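You operate a simulated robot arm through the tools that you are given. There is no shell and no other tool.

You are at the controls of a simulated robot arm. One attempt, no reset.

Task
Switch the parts wash off, move the blue banded sleeve to the white tray and drain the tub.
Fine: switch off first; rest the lid on the blue mat, then back on.

Only the result counts: the job must be done as asked and must still hold three seconds after the hand-in. Knocking over, shifting, dropping, spilling or breaking anything else fails it. Lids that push on must go on centred and level and be pressed home; caps that screw on are set level and turned clockwise until they are tight.

Robot
A 5-joint arm with a two-finger parallel gripper, fixed in place. Base frame: the origin is on the floor under the middle of its stand, x ahead of it, y to its left, z up. Lengths are in m, angles in degrees, forces in N, time in s.
It reaches about 1.134 m from its shoulder. Its first joint turns from -149.0 to 149.0 degrees. Payload 1.57 kg.
Tool frame: the origin (TCP) lies between the finger pads and is the grasp point; the fingertips stand 0.03 m ahead of it; z points along the fingers, y is the line along which they close. Largest opening 0.11 m; finger width 0.024, thickness 0.012; the body of the gripper, 0.048 by 0.112 m, starts 0.078 m behind the TCP.
Orientation is that of the tool frame in the base frame, as a unit quaternion [x, y, z, w]. With the fingers straight down and closing along the base's y, the tool's x points along the base's -x, its y along +y and its z along -z.

Tools
- The arm moves only by the tool drive_tool. Its argument "commands" is a list of rows, each a list of 7 numbers: the shift along the base's x, y, z in m, then the turn, a rotation vector about the base's x, y, z in degrees, then the gripper command, from -1 (shut) to 1 (fully open), values between in proportion. In form: [[tx, ty, tz, wx, wy, wz, grip], ...]. A call has 1 to 20 rows; each row shifts and turns the commanded pose from where the row before left it. A row lasts 0.2 s, in which the tool goes at most 0.05 m and 8.6 degrees; a call with a longer step from one row to the next is refused whole, and so is a gripper value outside its range. A pose out of reach is approached as far as the arm can. The call stops where the force on the tool passes 50 N (or 10 N more than at its start, if that is more) or the arm is blocked; 0.2 s more then pass. The fingers move at their own pace (about 0.153 m/s each) and stop on an object; they squeeze with about 24 N. The grip force told is the motor's: it shows also when the fingers shut on nothing. Time passes only in rows, and 0.2 s behind the last, so rows that do not move let the fingers close. The reply holds the time, the measured pose of the TCP, the force on the tool along the base axes, the opening and the grip force, in the units named above and with some noise, with the torque about the TCP (base axes, N m) and any sound that the robot's microphone picked up, and new pictures: "show" is both (left out), scene, wrist or none.
- Cameras (640 x 400 px; columns grow to the right, rows downward): "scene" is fixed at [0.0317, -0.4967, 1.497]; the picture's right is [-0.79, -0.61, 0.00], its down [-0.49, 0.64, -0.60] and it looks along [0.36, -0.47, -0.80] (base axes); focal length 332 px, centre (320, 200). "wrist" rides on the gripper at [0.07, 0.016, -0.141] in the tool frame; the picture's right is [-0.23, 0.97, 0.00], its down [-0.86, -0.20, -0.48] and it looks along [-0.47, -0.11, 0.88] (tool axes); focal length 222 px, centre (320, 200). There is no depth. A picture from a camera that has moved, and an enlarged one, comes with that camera's place and axes in the base frame and with its lens. The place of the scene camera against the robot may be out by one fixed shift of up to 0.025 m in any direction.
- move_column(by): slides the trunk up (or, below 0, down) by that many m; the arm rides with it, the base frame stays. It gives what a move gives, with no picture.
- enlarge(camera, box): a new picture of the part [left, top, right, bottom] of that camera's present view, enlarged. No time passes.
- close_job(): hands the job in; it is judged then, once.

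Places have to be worked out from the pictures, the camera data and where the tool is seen. Open the gripper and draw the arm clear of the work before you hand the job in, unless the task says otherwise.

The tools are called after ">>>" as a command line: name --pt "numbers of a row" for each row, then --argument value for the rest, lists and objects as JSON in quotes. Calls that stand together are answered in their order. drive_tool: Moves the arm, as the interface text tells. Its arguments: {"type":"object","properties":{"commands":{"type":"array","items":{"type":"array","items":{"type":"number"}}},"show":{"type":"string","enum":["both","scene","wrist","none"]}},"required":["commands"]} The other tools are called the same way: move_column (by) moves the trunk up or down; enlarge (camera, box) takes an enlarged picture of a part of a camera's view; close_job () hands the job in.

At the start:

```text
clock: 0.0
tool_pos: [0.3236, -0.5333, 1.1833]
orientation: [0.0, 1.0, 0.0, 0.0]
contact_force: [-0.7, 0.3, -0.5]
moment: [-0.01, -0.02, 0.0]
opening: 0.1101
gripper_force: 0.0
trunk travel left (down, up): [-0.917, 0.053]
```

scene: 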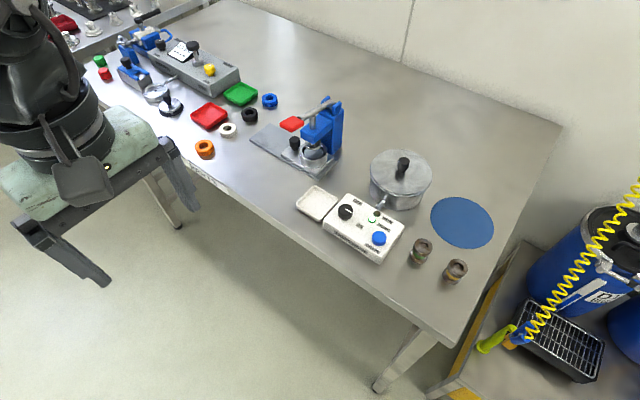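
wrist: 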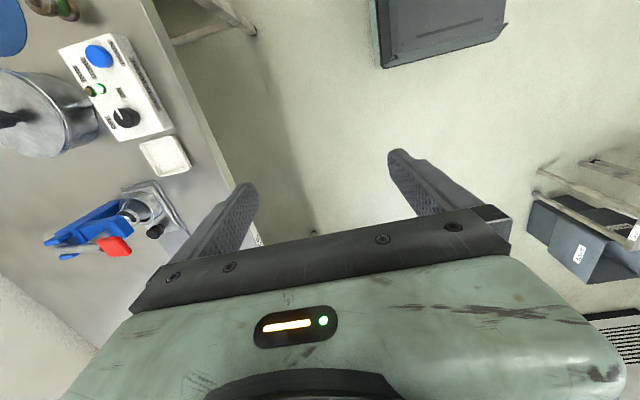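

I start by looking closely at the scene: the control box, the lidded tub, the blue mat, the sleeves and the white tray.

>>> enlarge --camera "scene" --box '[280, 130, 520, 300]'

>>> enlarge --camera "scene" --box '[320, 185, 420, 270]'

>>> enlarge --camera "scene" --box '[80, 10, 340, 180]'

>>> enlarge --camera "wrist" --box '[0, 0, 240, 200]'

```text
2.35 times, centred on (400, 215) of scene
camera zoom: at [0.0317, -0.4967, 1.497], right [-0.79, -0.61, 0.0], down [-0.49, 0.64, -0.6], along [0.36, -0.47, -0.8], focal length 782 px, centre (132, 165)
```

zoom: 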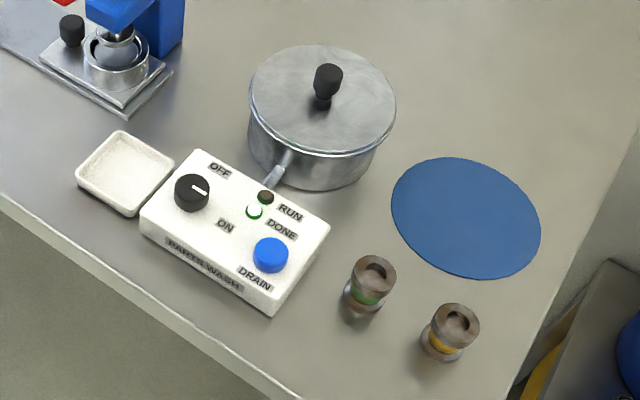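

```text
4.71 times, centred on (370, 228) of scene
camera zoom: at [0.0317, -0.4967, 1.497], right [-0.79, -0.61, 0.0], down [-0.49, 0.64, -0.6], along [0.36, -0.47, -0.8], focal length 1563 px, centre (85, 71)
```

zoom: 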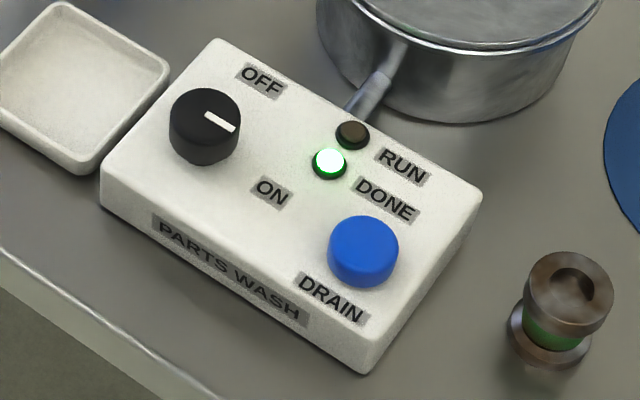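

```text
2.35 times, centred on (210, 95) of scene
camera zoom: at [0.0317, -0.4967, 1.497], right [-0.79, -0.61, 0.0], down [-0.49, 0.64, -0.6], along [0.36, -0.47, -0.8], focal length 782 px, centre (579, 447)
```

zoom: 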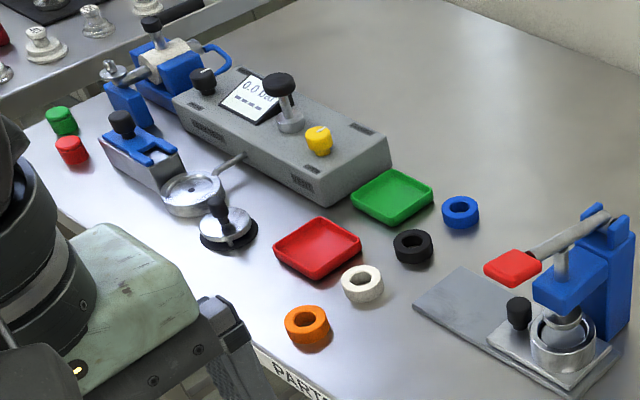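

```text
2.00 times, centred on (120, 100) of wrist
camera zoom: at [0.2554, -0.5174, 1.325], right [0.23, 0.97, 0.0], down [0.86, -0.2, 0.48], along [0.47, -0.11, -0.88], focal length 444 px, centre (720, 400)
```

zoom: 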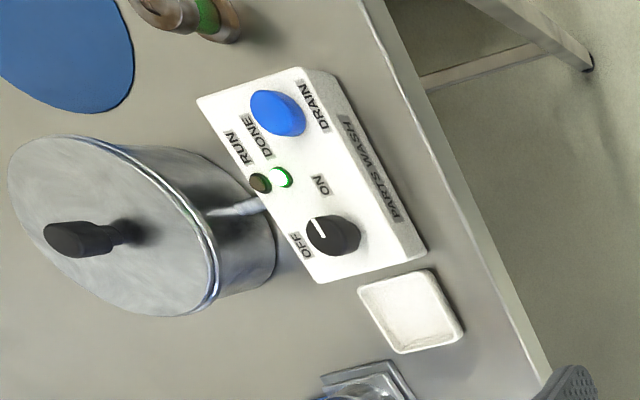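

The knob pointer is at ON (pointing along base -x), OFF being towards -y (90° counter-clockwise from above). Triangulating the two views puts the box top near z≈0.89, knob near (0.24,-0.86), drain button near (0.146,-0.847), tub near (0.18,-0.98). I move over the front of the box and turn the tool so the wrist camera looks at it.

>>> drive_tool --pt "-0.0076 -0.017 -0.002 0 0 -8.18 1" --pt "-0.0076 -0.017 -0.002 0 0 -8.18 1" --pt "-0.0076 -0.017 -0.002 0 0 -8.18 1" --pt "-0.0076 -0.017 -0.002 0 0 -8.18 1" --pt "-0.0076 -0.017 -0.002 0 0 -8.18 1" --pt "-0.0076 -0.017 -0.002 0 0 -8.18 1" --pt "-0.0076 -0.017 -0.002 0 0 -8.18 1" --pt "-0.0076 -0.017 -0.002 0 0 -8.18 1" --pt "-0.0076 -0.017 -0.002 0 0 -8.18 1" --pt "-0.0076 -0.017 -0.002 0 0 -8.18 1" --pt "-0.0076 -0.017 -0.002 0 0 -8.2 1"

```text
clock: 2.4
tool_pos: [0.2388, -0.721, 1.1823]
orientation: [0.709, 0.706, 0.0, 0.0]
contact_force: [-0.3, 0.6, -1.0]
moment: [0.01, -0.01, -0.01]
opening: 0.1102
gripper_force: 0.0
out of reach, approached as far as the arm can: row 2, 5, 7, 9, 10
trunk travel left (down, up): [-0.917, 0.053]
camera wrist: at [0.2565, -0.652, 1.3249], right [0.97, -0.23, 0.0], down [-0.2, -0.85, 0.48], along [-0.11, -0.47, -0.88], focal length 222 px, centre (320, 200)
```

scene: 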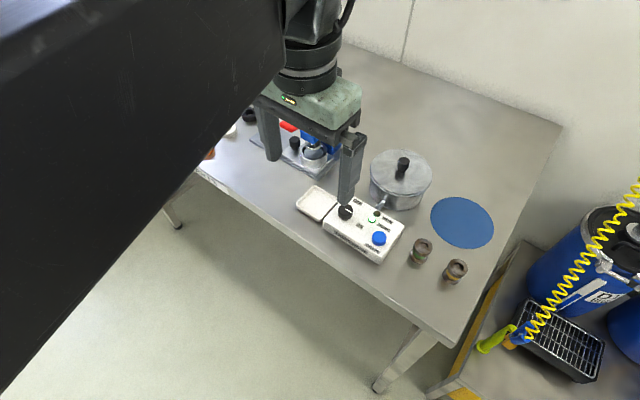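
wrist: 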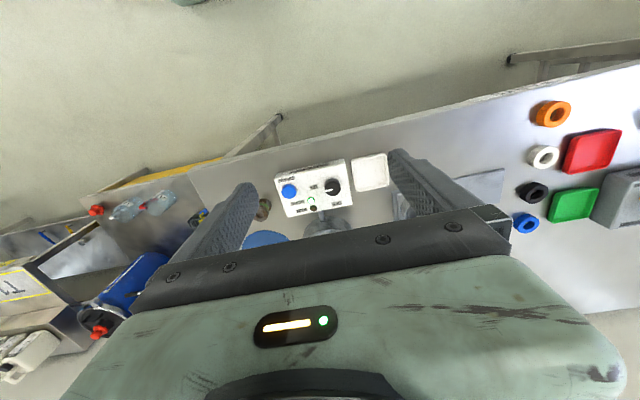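

The box is in view from the front. I enlarge the wrist view to locate the knob, button, tub and the sleeves.

>>> enlarge --camera "wrist" --box '[230, 140, 410, 250]'

>>> enlarge --camera "wrist" --box '[265, 145, 365, 225]'

>>> enlarge --camera "scene" --box '[290, 140, 410, 260]'

```text
3.56 times, centred on (320, 195) of wrist
camera zoom: at [0.2565, -0.652, 1.3249], right [0.97, -0.23, 0.0], down [-0.2, -0.85, 0.48], along [-0.11, -0.47, -0.88], focal length 790 px, centre (320, 218)
```

zoom: 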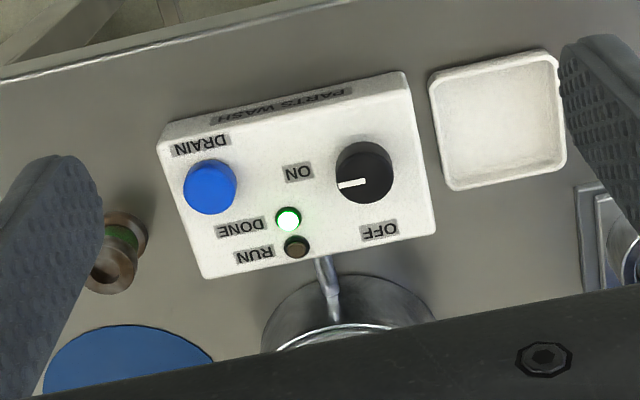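

```text
5.00 times, centred on (315, 185) of wrist
camera zoom: at [0.2565, -0.652, 1.3249], right [0.97, -0.23, 0.0], down [-0.2, -0.85, 0.48], along [-0.11, -0.47, -0.88], focal length 1111 px, centre (345, 275)
```

zoom: 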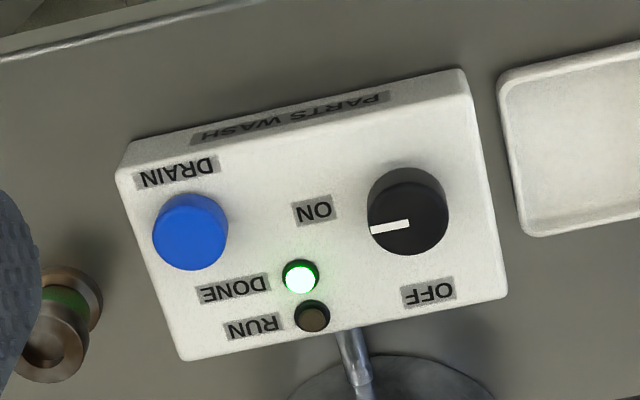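

```text
3.33 times, centred on (350, 200) of scene
camera zoom: at [0.0317, -0.4967, 1.497], right [-0.79, -0.61, 0.0], down [-0.49, 0.64, -0.6], along [0.36, -0.47, -0.8], focal length 1107 px, centre (220, 200)
```

zoom: 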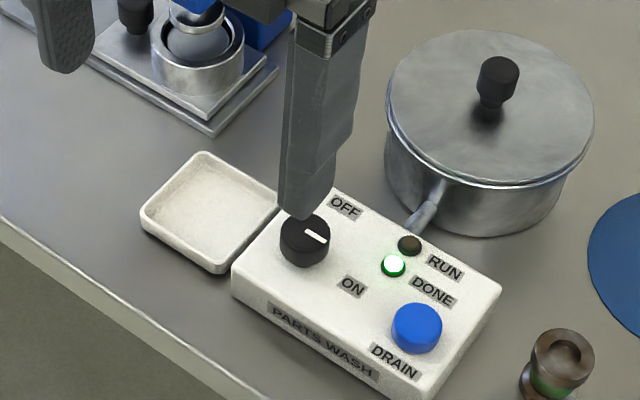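

Knob top centre triangulates to about (0.236,-0.853,0.910), pointer on ON. I move above it with the gripper at about 0.06 m opening and look again.

>>> drive_tool --pt "-0.0006 -0.0264 -0.03 0 0 0 0.3" --pt "-0.0006 -0.0264 -0.03 0 0 0 0.3" --pt "-0.0006 -0.0264 -0.03 0 0 0 0.3" --pt "-0.0006 -0.0264 -0.03 0 0 0 0.3" --pt "-0.0006 -0.0264 -0.03 0 0 0 0.3" --pt "0 0 0 0 0 0 0.3"

```text
clock: 3.8
tool_pos: [0.2394, -0.8547, 1.1824]
orientation: [0.707, 0.707, 0.0, 0.0]
contact_force: [-0.5, -0.7, -0.8]
moment: [0.0, 0.0, 0.0]
opening: 0.0716
gripper_force: 0.1
out of reach, approached as far as the arm can: row 1, 2, 3, 4, 5
trunk travel left (down, up): [-0.917, 0.053]
camera wrist: at [0.2567, -0.7851, 1.325], right [0.97, -0.23, 0.0], down [-0.2, -0.86, 0.48], along [-0.11, -0.47, -0.88], focal length 222 px, centre (320, 200)
```

scene: 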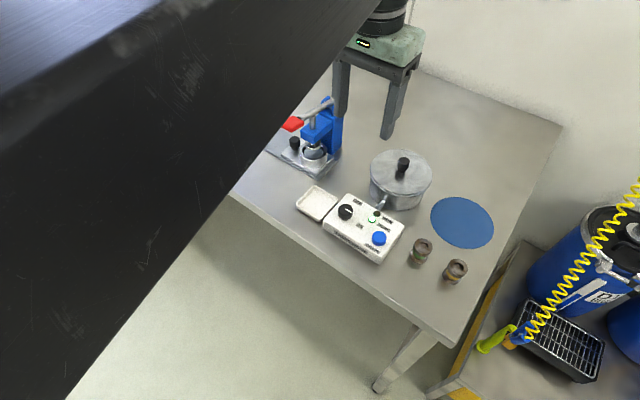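
wrist: 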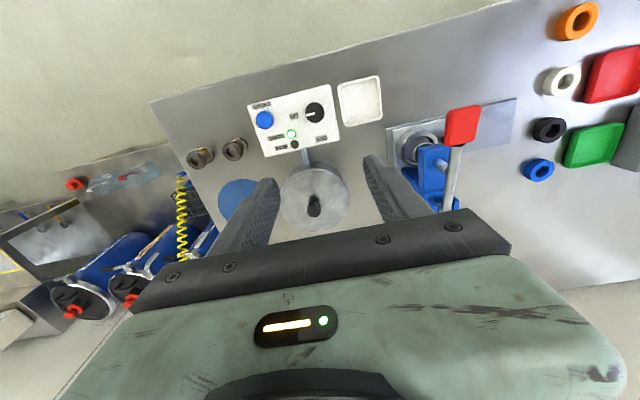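

The height did not change with drive rows, so this arm evidently takes its height from the trunk column. I look closer at the wrist view from above the knob before lowering.

>>> enlarge --camera "wrist" --box '[180, 60, 400, 240]'

>>> enlarge --camera "wrist" --box '[240, 70, 360, 160]'

>>> enlarge --camera "scene" --box '[280, 100, 520, 290]'

```text
2.22 times, centred on (290, 150) of wrist
camera zoom: at [0.2567, -0.7851, 1.325], right [0.97, -0.23, 0.0], down [-0.2, -0.86, 0.48], along [-0.11, -0.47, -0.88], focal length 494 px, centre (387, 311)
```

zoom: 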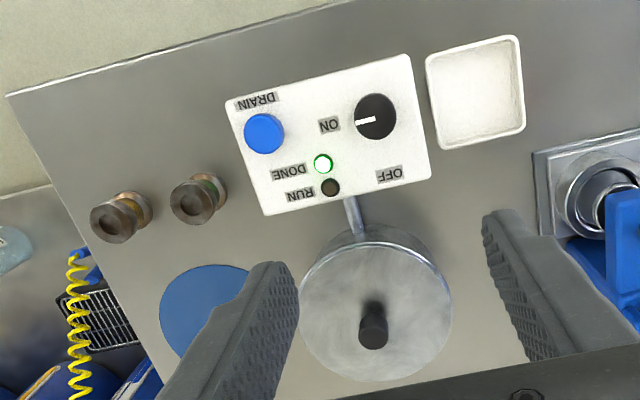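

```text
4.44 times, centred on (300, 115) of wrist
camera zoom: at [0.2567, -0.7851, 1.325], right [0.97, -0.23, 0.0], down [-0.2, -0.86, 0.48], along [-0.11, -0.47, -0.88], focal length 987 px, centre (409, 578)
```

zoom: 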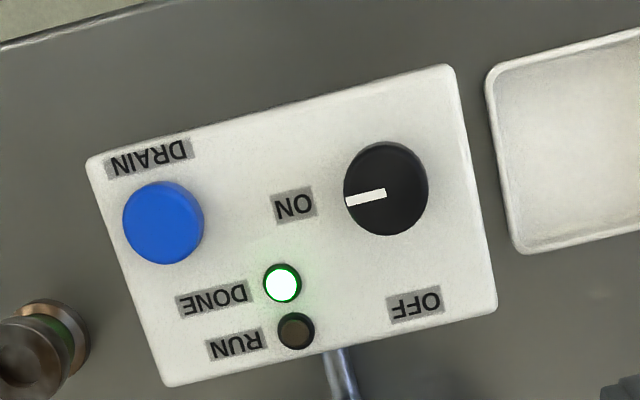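

```text
2.11 times, centred on (400, 195) of scene
camera zoom: at [0.0317, -0.4967, 1.497], right [-0.79, -0.61, 0.0], down [-0.49, 0.64, -0.6], along [0.36, -0.47, -0.8], focal length 699 px, centre (152, 210)
```

zoom: 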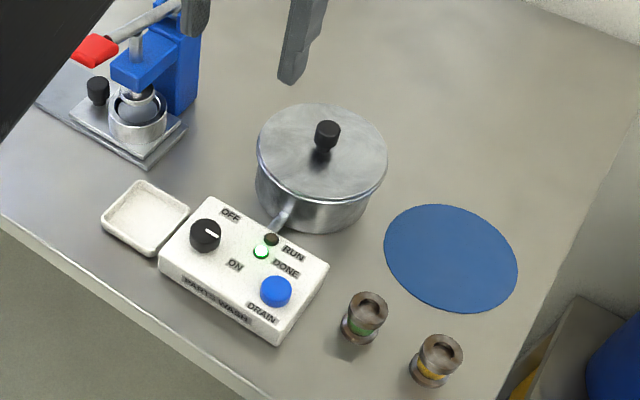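

Two wrist-only views triangulate the knob top to about (0.238,-0.829,0.96), box top ≈0.935, button ≈(0.156,-0.822,0.949), tray centre ≈(0.316,-0.835,0.913 rim). I shift over the knob at the present height, then lower the trunk part way to check how height behaves.

>>> drive_tool --pt "-0.0014 0.0257 0 0 0 0 0.2" --pt "0 0 0 0 0 0 0.2" --show "none"

>>> move_column --by -0.12

>>> drive_tool --pt "0 0 0 0 0 0 0.2"

```text
clock: 4.4
tool_pos: [0.2415, -0.8261, 1.183]
orientation: [0.707, 0.707, 0.001, 0.0]
contact_force: [-0.1, 0.1, 0.2]
moment: [0.01, 0.0, -0.01]
opening: 0.0662
gripper_force: 0.1
trunk travel left (down, up): [-0.917, 0.053]
```

```text
clock: 5.9
tool_pos: [0.2403, -0.8251, 1.0632]
orientation: [0.707, 0.707, 0.001, 0.001]
contact_force: [0.8, 0.7, -0.2]
moment: [0.02, -0.03, 0.01]
opening: 0.0661
gripper_force: 0.1
trunk travel left (down, up): [-0.797, 0.173]
```

```text
clock: 6.3
tool_pos: [0.2395, -0.8261, 1.064]
orientation: [0.707, 0.707, 0.0, 0.0]
contact_force: [-0.7, 0.3, 0.5]
moment: [0.0, 0.03, 0.0]
opening: 0.0661
gripper_force: 0.1
trunk travel left (down, up): [-0.797, 0.173]
camera wrist: at [0.2567, -0.7563, 1.205], right [0.97, -0.23, 0.0], down [-0.2, -0.86, 0.48], along [-0.11, -0.47, -0.88], focal length 222 px, centre (320, 200)
```

scene: 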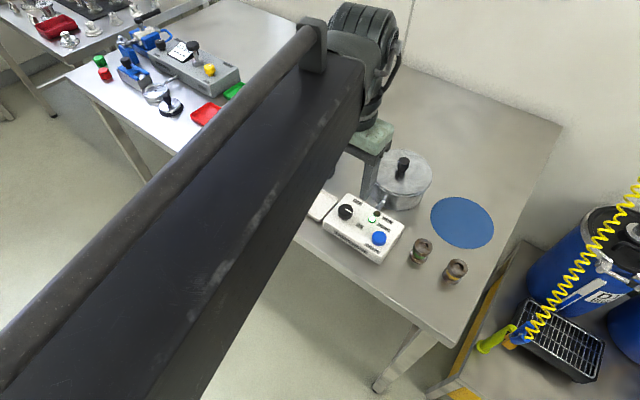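
wrist: 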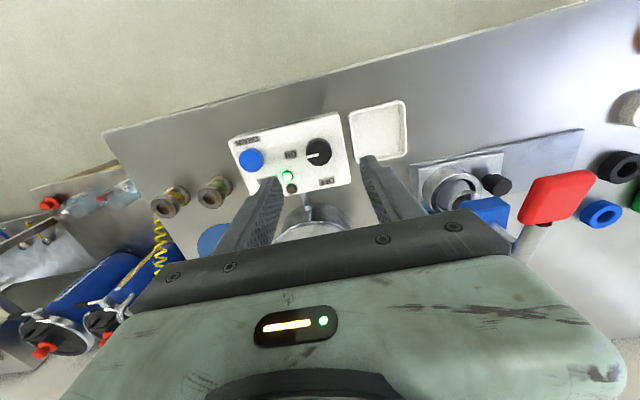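

The column lowers cleanly. I check the knob position from this nearer view.

>>> enlarge --camera "wrist" --box '[270, 110, 390, 200]'

>>> enlarge --camera "wrist" --box '[400, 120, 640, 260]'

```text
4.44 times, centred on (330, 155) of wrist
camera zoom: at [0.2567, -0.7563, 1.205], right [0.97, -0.23, 0.0], down [-0.2, -0.86, 0.48], along [-0.11, -0.47, -0.88], focal length 987 px, centre (276, 400)
```

zoom: 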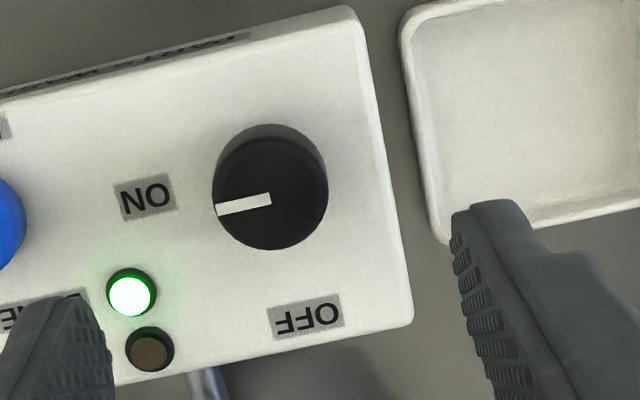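

```text
2.67 times, centred on (520, 190) of wrist
camera zoom: at [0.2567, -0.7563, 1.205], right [0.97, -0.23, 0.0], down [-0.2, -0.86, 0.48], along [-0.11, -0.47, -0.88], focal length 592 px, centre (-213, 227)
```

zoom: 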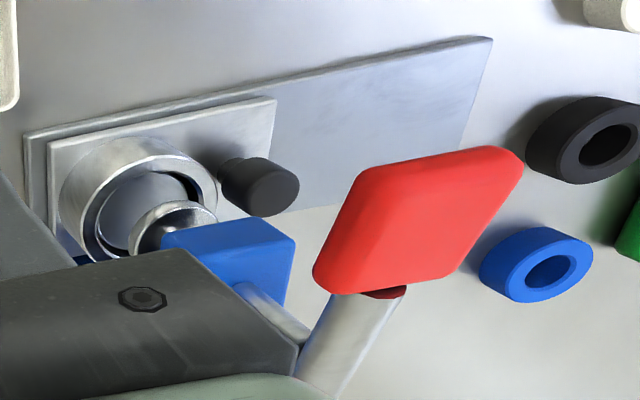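

Knob confirmed at (0.238,-0.8285), top z≈0.962, radius ≈14 mm. I align and lower so the fingertips straddle it.

>>> drive_tool --pt "-0.0015 -0.0024 0 0 0 0 0.2" --pt "0 0 0 0 0 0 0.2" --show "none"

>>> move_column --by -0.075

>>> drive_tool --pt "0 0 0 0 0 0 0.2"

>>> enlarge --camera "wrist" --box '[230, 120, 410, 240]'

```text
clock: 6.9
tool_pos: [0.2382, -0.8277, 1.0633]
orientation: [0.707, 0.707, -0.001, 0.0]
contact_force: [0.5, -0.4, -0.3]
moment: [-0.01, 0.03, -0.01]
opening: 0.0657
gripper_force: 0.0
trunk travel left (down, up): [-0.797, 0.173]
```

```text
clock: 8.0
tool_pos: [0.2387, -0.8286, 0.9886]
orientation: [0.707, 0.707, 0.0, 0.001]
contact_force: [-0.3, 0.0, -0.6]
moment: [0.01, -0.01, 0.01]
opening: 0.0662
gripper_force: 0.1
trunk travel left (down, up): [-0.722, 0.248]
```

```text
clock: 8.4
tool_pos: [0.2386, -0.8291, 0.9884]
orientation: [0.707, 0.707, 0.001, 0.001]
contact_force: [-0.9, -0.3, 0.3]
moment: [0.01, -0.01, 0.0]
opening: 0.066
gripper_force: 0.1
trunk travel left (down, up): [-0.722, 0.248]
camera wrist: at [0.255, -0.7588, 1.13], right [0.97, -0.23, 0.0], down [-0.2, -0.86, 0.48], along [-0.11, -0.47, -0.88], focal length 222 px, centre (320, 200)
```

scene: 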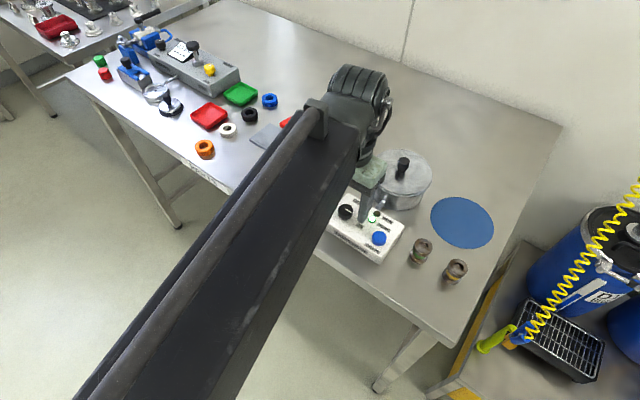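
wrist: 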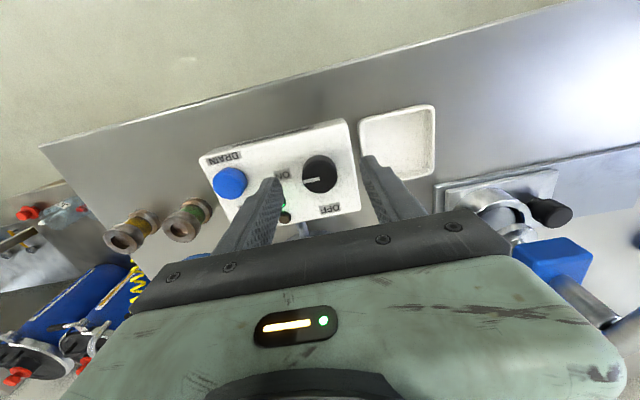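

```text
3.33 times, centred on (320, 180) of wrist
camera zoom: at [0.255, -0.7588, 1.13], right [0.97, -0.23, 0.0], down [-0.2, -0.86, 0.48], along [-0.11, -0.47, -0.88], focal length 740 px, centre (320, 267)
```

zoom: 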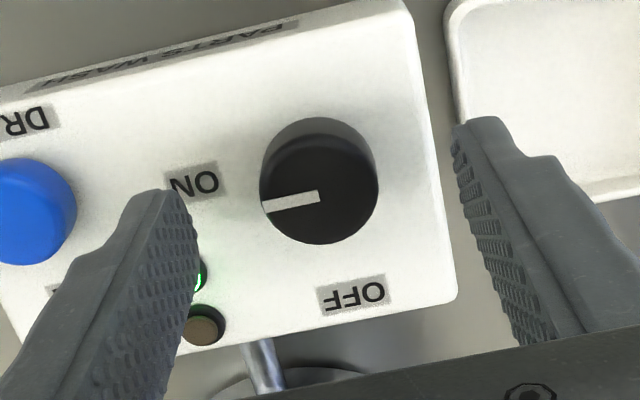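

Fingers straddle the knob with good alignment. I lower another 16 mm, close on the knob, and turn it 90° counter-clockwise (pointer from -x/ON to -y/OFF).

>>> move_column --by -0.016

>>> drive_tool --pt "0 0 0 0 0 0 -0.2" --pt "0 0 0 0 0 0 -0.6" --pt "0 0 0 0 0 0 -1" --pt "0 0 0 0 0 0 -1" --show "wrist"

```text
clock: 9.1
tool_pos: [0.2375, -0.8275, 0.9724]
orientation: [0.707, 0.707, 0.0, 0.0]
contact_force: [0.4, -1.4, 0.2]
moment: [0.01, -0.02, -0.01]
opening: 0.0657
gripper_force: 0.1
trunk travel left (down, up): [-0.706, 0.264]
```

```text
clock: 10.1
tool_pos: [0.2375, -0.8277, 0.9731]
orientation: [0.707, 0.707, 0.0, 0.0]
contact_force: [-1.6, 1.2, -1.1]
moment: [-0.03, 0.07, -0.02]
opening: 0.0298
gripper_force: 39.1
trunk travel left (down, up): [-0.706, 0.264]
camera wrist: at [0.2548, -0.7588, 1.114], right [0.97, -0.23, 0.0], down [-0.2, -0.86, 0.48], along [-0.11, -0.47, -0.88], focal length 222 px, centre (320, 200)
```

wrist: 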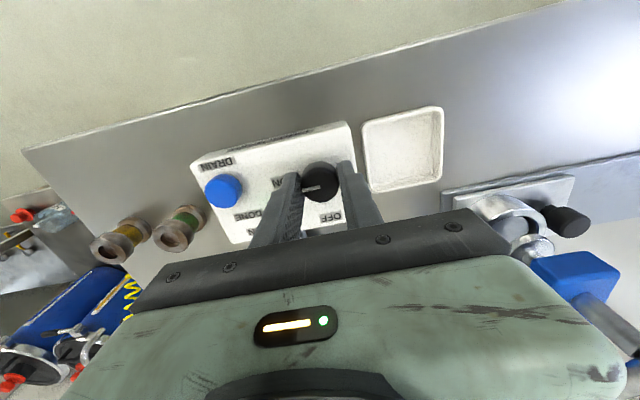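

Gripped at 0.0298 m opening with low side force. Now I turn +90° about z in small rows.

>>> drive_tool --pt "0 0 0 0 0 7.5 -1" --pt "0 0 0 0 0 7.5 -1" --pt "0 0 0 0 0 7.5 -1" --pt "0 0 0 0 0 7.5 -1" --pt "0 0 0 0 0 7.5 -1" --pt "0 0 0 0 0 7.5 -1" --show "wrist"

```text
clock: 11.4
tool_pos: [0.2371, -0.8283, 0.9722]
orientation: [0.382, 0.924, 0.0, 0.0]
contact_force: [0.7, -1.7, 2.1]
moment: [0.84, 0.71, -0.01]
opening: 0.0297
gripper_force: 38.6
trunk travel left (down, up): [-0.706, 0.264]
camera wrist: at [0.2007, -0.7677, 1.114], right [0.85, 0.53, 0.0], down [0.47, -0.74, 0.48], along [0.25, -0.41, -0.88], focal length 222 px, centre (320, 200)
```

wrist: 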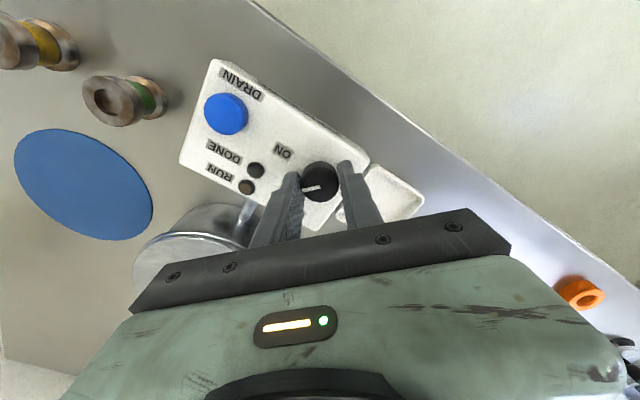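

The knob turns with the fingers and the DONE lamp has gone dark. I continue the second 45° to OFF.

>>> drive_tool --pt "0 0 0 0 0 7.5 -1" --pt "0 0 0 0 0 7.5 -1" --pt "0 0 0 0 0 7.5 -1" --pt "0 0 0 0 0 7.5 -1" --pt "0 0 0 0 0 7.5 -1" --pt "0 0 0 0 0 7.5 -1" --show "wrist"

>>> enlarge --camera "wrist" --box '[230, 80, 410, 240]'

```text
clock: 12.8
tool_pos: [0.2385, -0.8279, 0.9718]
orientation: [-0.001, 1.0, -0.001, 0.001]
contact_force: [4.1, -17.5, 14.7]
moment: [-0.15, -0.08, -0.07]
opening: 0.03
gripper_force: 39.4
trunk travel left (down, up): [-0.706, 0.264]
camera wrist: at [0.1688, -0.8118, 1.1139], right [0.23, 0.97, 0.0], down [0.86, -0.2, 0.48], along [0.47, -0.11, -0.88], focal length 222 px, centre (320, 200)
```

wrist: 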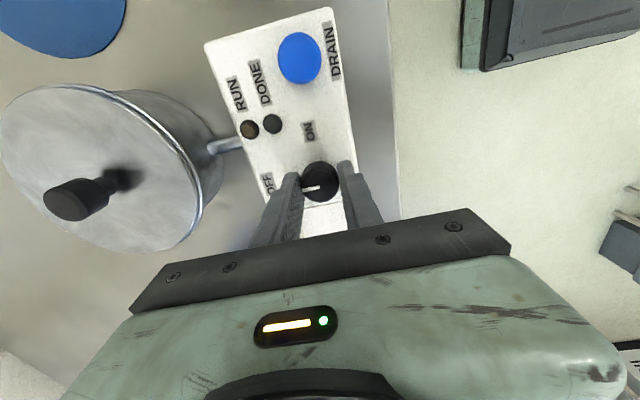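

```text
2.50 times, centred on (320, 160) of wrist
camera zoom: at [0.1688, -0.8118, 1.1139], right [0.23, 0.97, 0.0], down [0.86, -0.2, 0.48], along [0.47, -0.11, -0.88], focal length 555 px, centre (320, 300)
```

zoom: 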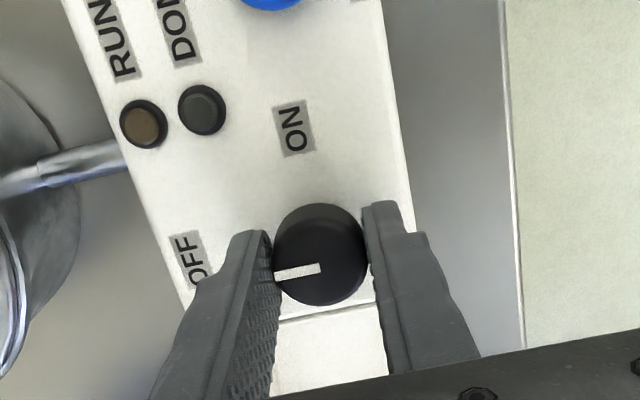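

Pointer is now at OFF and both lamps are dark. I release the knob and rise.

>>> drive_tool --pt "0 0 0 0 0 0 -0.2" --pt "0 0 0 0 0 0 0.1" --pt "0 0 0 0 0 0 0.1" --show "none"

>>> move_column --by 0.12

>>> drive_tool --pt "0 0 0 0 0 0 0.1"

>>> enlarge --camera "wrist" --box '[200, 60, 420, 240]'

```text
clock: 13.7
tool_pos: [0.2386, -0.8267, 0.9725]
orientation: [0.001, 1.0, 0.0, 0.0]
contact_force: [-1.1, 0.1, -0.5]
moment: [0.02, -0.02, 0.0]
opening: 0.0604
gripper_force: 0.1
trunk travel left (down, up): [-0.706, 0.264]
```

```text
clock: 15.2
tool_pos: [0.2376, -0.8271, 1.0921]
orientation: [0.0, 1.0, -0.001, 0.0]
contact_force: [0.6, -1.5, 0.1]
moment: [0.01, 0.02, 0.0]
opening: 0.0608
gripper_force: 0.0
trunk travel left (down, up): [-0.826, 0.144]
```

```text
clock: 15.6
tool_pos: [0.2376, -0.8272, 1.0928]
orientation: [0.0, 1.0, 0.0, -0.001]
contact_force: [0.7, -0.2, 0.4]
moment: [0.01, 0.02, 0.0]
opening: 0.0603
gripper_force: 0.1
trunk travel left (down, up): [-0.826, 0.144]
camera wrist: at [0.1686, -0.8109, 1.2339], right [0.23, 0.97, 0.0], down [0.86, -0.2, 0.48], along [0.47, -0.11, -0.88], focal length 222 px, centre (320, 200)
```

scene: 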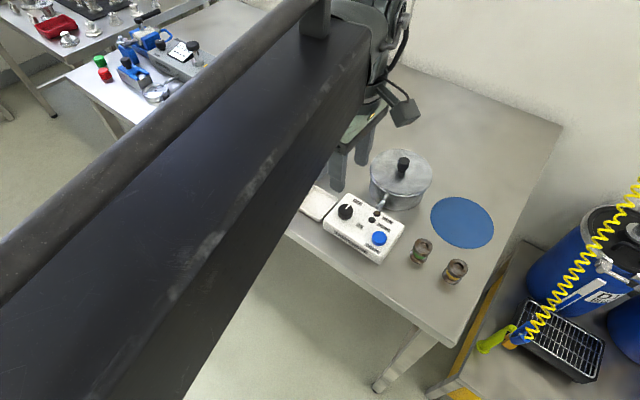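
wrist: 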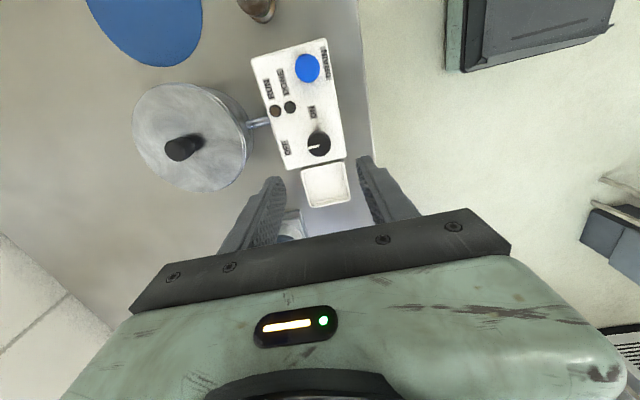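

```text
2.22 times, centred on (310, 150) of wrist
camera zoom: at [0.1686, -0.8109, 1.2339], right [0.23, 0.97, 0.0], down [0.86, -0.2, 0.48], along [0.47, -0.11, -0.88], focal length 494 px, centre (342, 311)
```

zoom: 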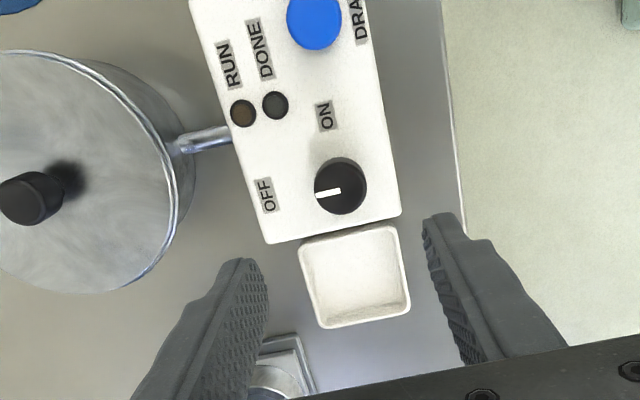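

Knob points to OFF and lamps are dark. Now I measure the lid knob in this view before moving over the tub.

>>> enlarge --camera "wrist" --box '[110, 0, 270, 200]'

>>> drive_tool --pt "-0.012 -0.03 0 0 0 0 0.3" --pt "-0.012 -0.03 0 0 0 0 0.3" --pt "-0.012 -0.03 0 0 0 0 0.3" --pt "-0.012 -0.03 0 0 0 0 0.3" --pt "0 0 0 0 0 0 0.3"

>>> enlarge --camera "wrist" --box '[200, 80, 440, 240]'

```text
2.00 times, centred on (190, 100) of wrist
camera zoom: at [0.1686, -0.8109, 1.2339], right [0.23, 0.97, 0.0], down [0.86, -0.2, 0.48], along [0.47, -0.11, -0.88], focal length 444 px, centre (580, 400)
```

zoom: 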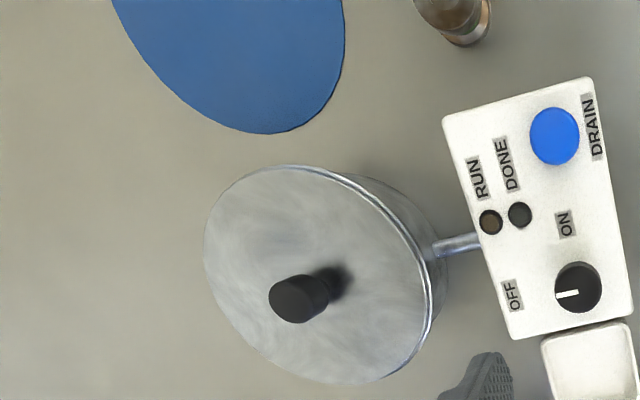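

```text
clock: 16.8
tool_pos: [0.1791, -0.8872, 1.0923]
orientation: [0.0, 1.0, -0.002, 0.0]
contact_force: [-1.3, -0.1, 0.3]
moment: [0.02, -0.02, -0.02]
opening: 0.0714
gripper_force: 0.0
out of reach, approached as far as the arm can: row 2, 3, 4
trunk travel left (down, up): [-0.826, 0.144]
camera wrist: at [0.1102, -0.871, 1.2338], right [0.23, 0.97, 0.0], down [0.85, -0.2, 0.48], along [0.47, -0.11, -0.88], focal length 222 px, centre (320, 200)
```

scene: 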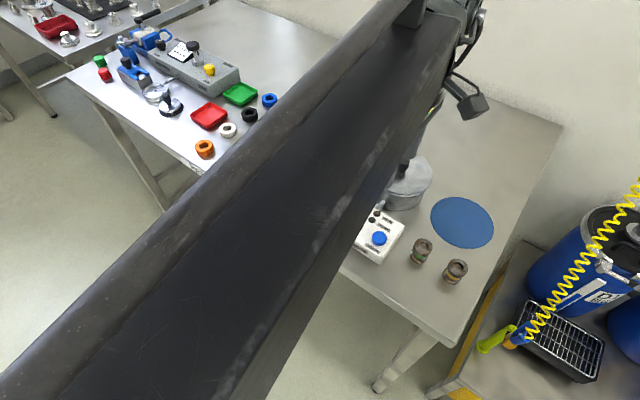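
wrist: 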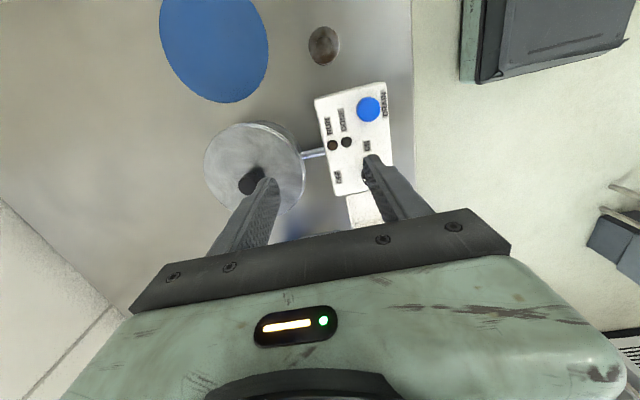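

```text
2.50 times, centred on (320, 160) of wrist
camera zoom: at [0.1102, -0.871, 1.2338], right [0.23, 0.97, 0.0], down [0.85, -0.2, 0.48], along [0.47, -0.11, -0.88], focal length 555 px, centre (320, 300)
```

zoom: 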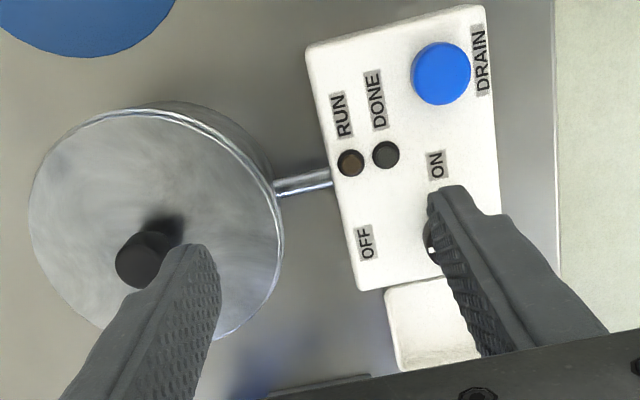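

Wrist-only triangulation gives the lid knob top ≈(0.199,-0.980,0.994), lid plane ≈0.965, mat centre ≈(0.048,-0.995) — about 1.0 m out, while straight-down the arm stalls at ≈0.905 m radius. I test whether the wrist can tilt outward to gain reach, well above everything.

>>> drive_tool --pt "0 0.02 0 0 0 0 0.3" --pt "0 0 0 -7.84 -1.6 0 0.3" --pt "0 0 0 0 0 0 0.3" --show "both"

```text
clock: 17.6
tool_pos: [0.1789, -0.8667, 1.0948]
orientation: [0.001, 0.998, -0.069, 0.014]
contact_force: [0.7, -0.3, 1.0]
moment: [-0.03, 0.0, -0.02]
opening: 0.0713
gripper_force: 0.0
trunk travel left (down, up): [-0.826, 0.144]
camera wrist: at [0.106, -0.8308, 1.2307], right [0.23, 0.97, -0.13], down [0.84, -0.13, 0.53], along [0.49, -0.23, -0.84], focal length 222 px, centre (320, 200)
```

scene: 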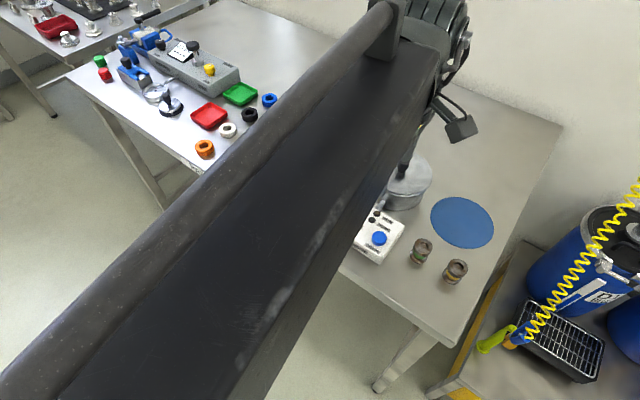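
wrist: 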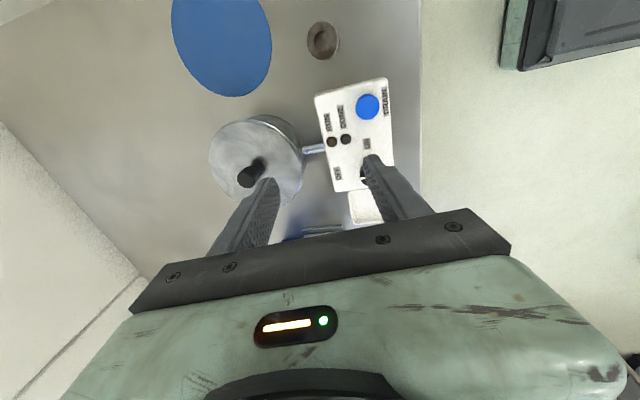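

The wrist can tilt (8° achieved, TCP rose ~2.5 mm), so the hand is 0.229 m long from a pitch joint. I'll use a 30° outward tilt about base x, with the fingers closing along x, for both tub and mat. First I untilt and yaw back while drawing in.

>>> drive_tool --pt "0 0.02 0 7.84 1.6 0 0.3" --pt "0.001 0.004 0 0 0 -8.18 0.3" --pt "0.001 0.004 0 0 0 -8.18 0.3" --pt "0.001 0.004 0 0 0 -8.18 0.3" --pt "0.001 0.004 0 0 0 -8.18 0.3" --pt "0.001 0.004 0 0 0 -8.18 0.3" --pt "0.001 0.004 0 0 0 -8.18 0.3" --pt "0.001 0.004 0 0 0 -8.18 0.3" --pt "0.001 0.004 0 0 0 -8.18 0.3" --pt "0.001 0.004 0 0 0 -8.18 0.3" --pt "0.001 0.004 0 0 0 -8.18 0.3" --pt "0.001 0.004 0 0 0 -8.2 0.3" --pt "0 0 0.002 -7.5 0 0 0.3" --pt "0 0 0.006 -7.5 0 0 0.3" --pt "0 0 0.01 -7.5 0 0 0.3" --pt "0 0 0.013 -7.5 0 0 0.3" --pt "0 0 0 0 0 0 0.3"

```text
clock: 21.1
tool_pos: [0.1923, -0.8035, 1.1243]
orientation: [0.683, 0.683, -0.183, 0.184]
contact_force: [-0.9, -0.7, 0.3]
moment: [0.01, -0.02, 0.02]
opening: 0.0715
gripper_force: 0.1
trunk travel left (down, up): [-0.826, 0.144]
camera wrist: at [0.2079, -0.6724, 1.2121], right [0.97, -0.2, 0.11], down [-0.2, -0.5, 0.84], along [-0.11, -0.84, -0.53], focal length 222 px, centre (320, 200)
```

scene: 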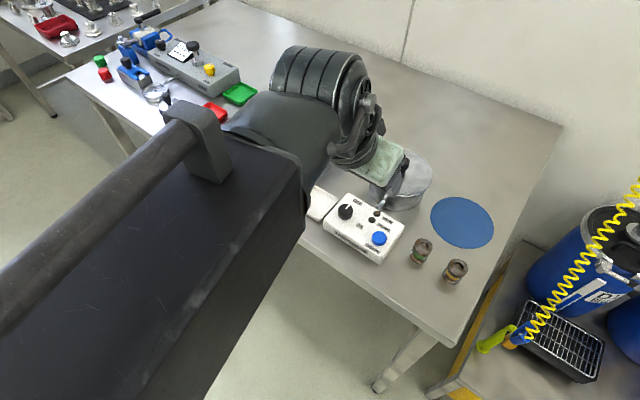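
wrist: 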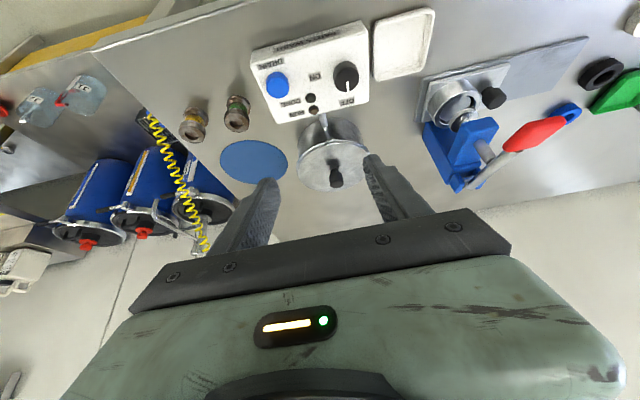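

Tilt of 30° reached exactly. Now I move out over the tub at this safe height and look at the lid knob.

>>> drive_tool --pt "0.0015 -0.034 0 0 0 0 0.3" --pt "0.0015 -0.034 0 0 0 0 0.3" --pt "0.0015 -0.034 0 0 0 0 0.3" --pt "0.0015 -0.034 0 0 0 0 0.3" --pt "0.0005 -0.034 0 0 0 0 0.3" --pt "0 0 0 0 0 0 0.3"

>>> enlarge --camera "wrist" --box '[230, 80, 410, 220]'

```text
clock: 22.6
tool_pos: [0.2002, -0.9718, 1.1238]
orientation: [0.683, 0.683, -0.184, 0.183]
contact_force: [-0.3, -0.3, -0.3]
moment: [0.03, 0.01, -0.01]
opening: 0.0715
gripper_force: 0.1
out of reach, approached as far as the arm can: row 2
trunk travel left (down, up): [-0.826, 0.144]
camera wrist: at [0.2157, -0.8415, 1.212], right [0.97, -0.2, 0.11], down [-0.2, -0.5, 0.84], along [-0.11, -0.84, -0.53], focal length 222 px, centre (320, 200)
```

scene: 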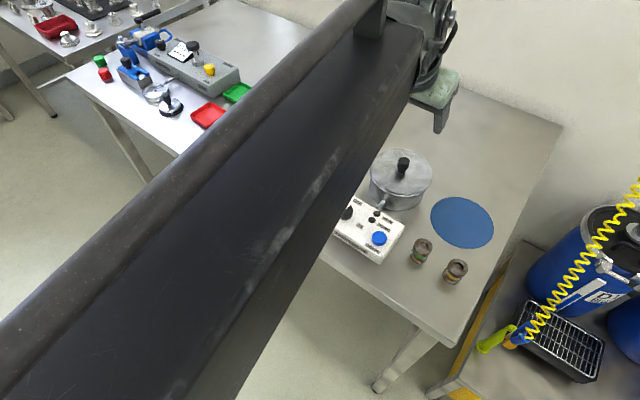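
wrist: 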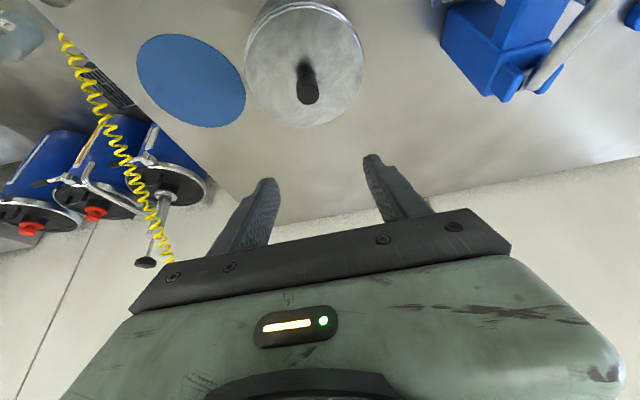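

```text
2.86 times, centred on (320, 150) of wrist
camera zoom: at [0.2157, -0.8415, 1.212], right [0.97, -0.2, 0.11], down [-0.2, -0.5, 0.84], along [-0.11, -0.84, -0.53], focal length 635 px, centre (320, 343)
```

zoom: 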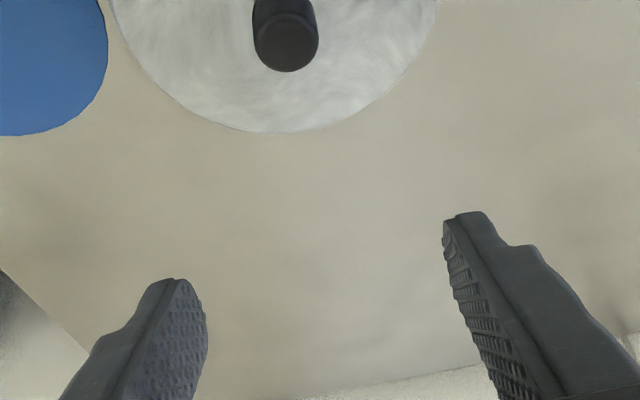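

The knob re-measures at (0.200,-0.981,0.994), consistent. I lower most of the way with the fingers straddling in x, then look.

>>> move_column --by -0.105

>>> drive_tool --pt "0 0 0 0 0 0 0.3"

>>> enlarge --camera "wrist" --box '[230, 80, 410, 220]'

>>> enlarge --camera "scene" --box '[320, 100, 520, 260]'

```text
clock: 23.9
tool_pos: [0.1999, -0.9717, 1.0206]
orientation: [0.683, 0.683, -0.183, 0.183]
contact_force: [0.2, 1.1, -0.5]
moment: [-0.05, 0.02, -0.02]
opening: 0.0716
gripper_force: 0.0
trunk travel left (down, up): [-0.721, 0.249]
```

```text
clock: 24.3
tool_pos: [0.1994, -0.9726, 1.0185]
orientation: [0.683, 0.683, -0.183, 0.183]
contact_force: [-0.2, 0.5, 0.4]
moment: [0.02, -0.01, -0.01]
opening: 0.0714
gripper_force: 0.0
trunk travel left (down, up): [-0.721, 0.249]
camera wrist: at [0.2157, -0.8413, 1.1071], right [0.97, -0.2, 0.11], down [-0.2, -0.5, 0.84], along [-0.11, -0.84, -0.53], focal length 222 px, centre (320, 200)
```

scene: 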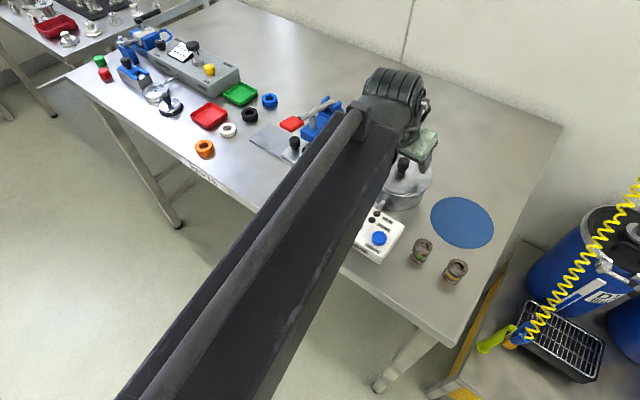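
wrist: 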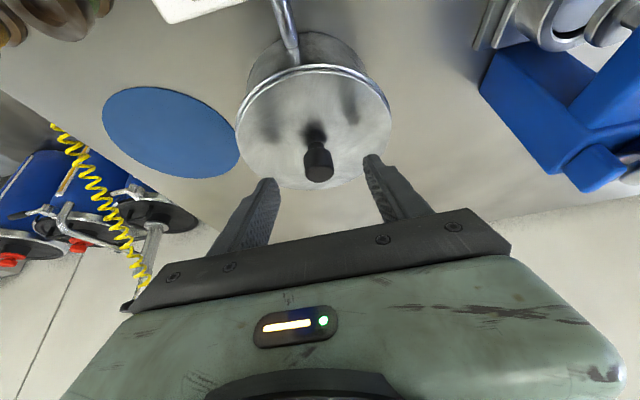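

```text
2.86 times, centred on (320, 150) of wrist
camera zoom: at [0.2157, -0.8413, 1.1071], right [0.97, -0.2, 0.11], down [-0.2, -0.5, 0.84], along [-0.11, -0.84, -0.53], focal length 635 px, centre (320, 343)
```

zoom: 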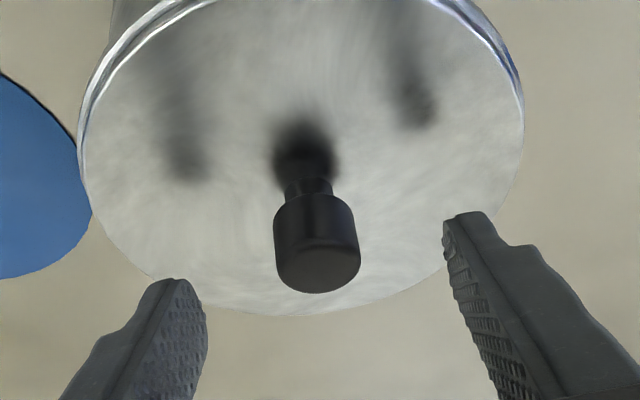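

```text
2.50 times, centred on (420, 180) of scene
camera zoom: at [0.0317, -0.4967, 1.497], right [-0.79, -0.61, 0.0], down [-0.49, 0.64, -0.6], along [0.36, -0.47, -0.8], focal length 830 px, centre (70, 250)
```

zoom: 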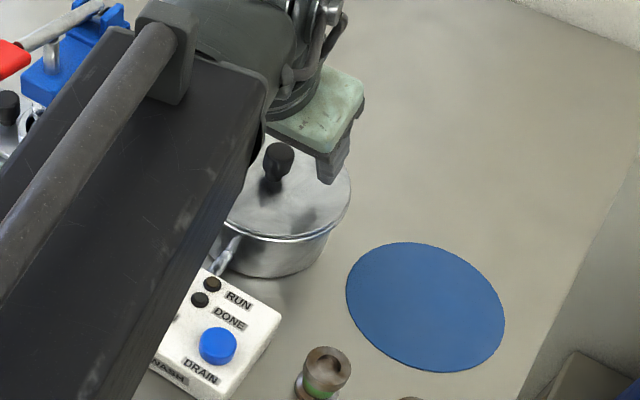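

Knob bulb is at (0.200,-0.980), z≈0.981–0.996, lid surface ≈0.964. I lower 18 mm so the pads hold the bulb with tips just above the lid, then close gently.

>>> move_column --by -0.018

>>> drive_tool --pt "0 -0.001 0 0 0 0 0.3" --pt "0 0 0 0 0 0 0.0" --pt "0 0 0 0 0 0 -0.3"

>>> enlarge --camera "wrist" --box '[230, 80, 410, 220]'

```text
clock: 25.0
tool_pos: [0.1997, -0.9725, 1.0018]
orientation: [0.682, 0.683, -0.183, 0.184]
contact_force: [0.4, 0.1, -0.8]
moment: [-0.02, 0.03, 0.03]
opening: 0.0712
gripper_force: 0.2
trunk travel left (down, up): [-0.703, 0.267]
```

```text
clock: 25.8
tool_pos: [0.1988, -0.9741, 1.0015]
orientation: [0.683, 0.683, -0.183, 0.183]
contact_force: [0.0, 0.5, 0.7]
moment: [-0.01, -0.01, -0.02]
opening: 0.0387
gripper_force: 0.1
trunk travel left (down, up): [-0.703, 0.267]
camera wrist: at [0.2161, -0.8428, 1.0891], right [0.97, -0.2, 0.11], down [-0.2, -0.5, 0.84], along [-0.11, -0.84, -0.53], focal length 222 px, centre (320, 200)
```

scene: 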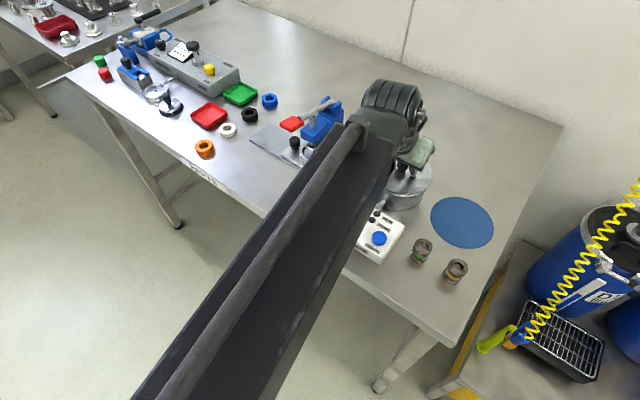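
wrist: 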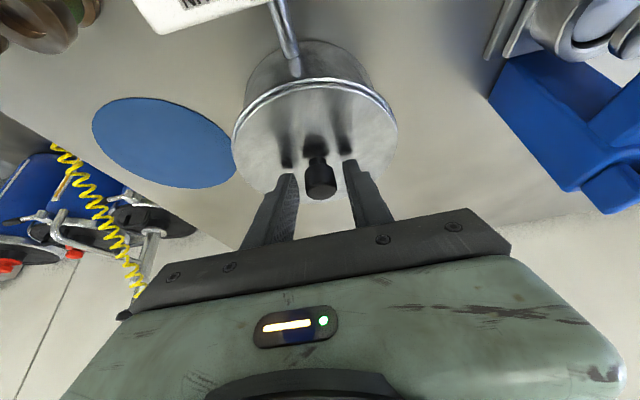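

```text
2.86 times, centred on (320, 150) of wrist
camera zoom: at [0.2161, -0.8428, 1.0891], right [0.97, -0.2, 0.11], down [-0.2, -0.5, 0.84], along [-0.11, -0.84, -0.53], focal length 635 px, centre (320, 343)
```

zoom: 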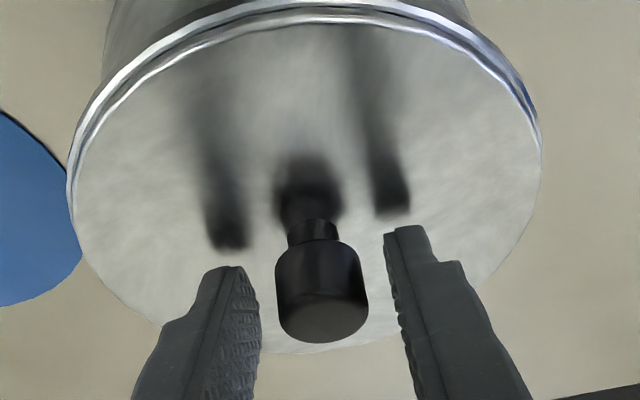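

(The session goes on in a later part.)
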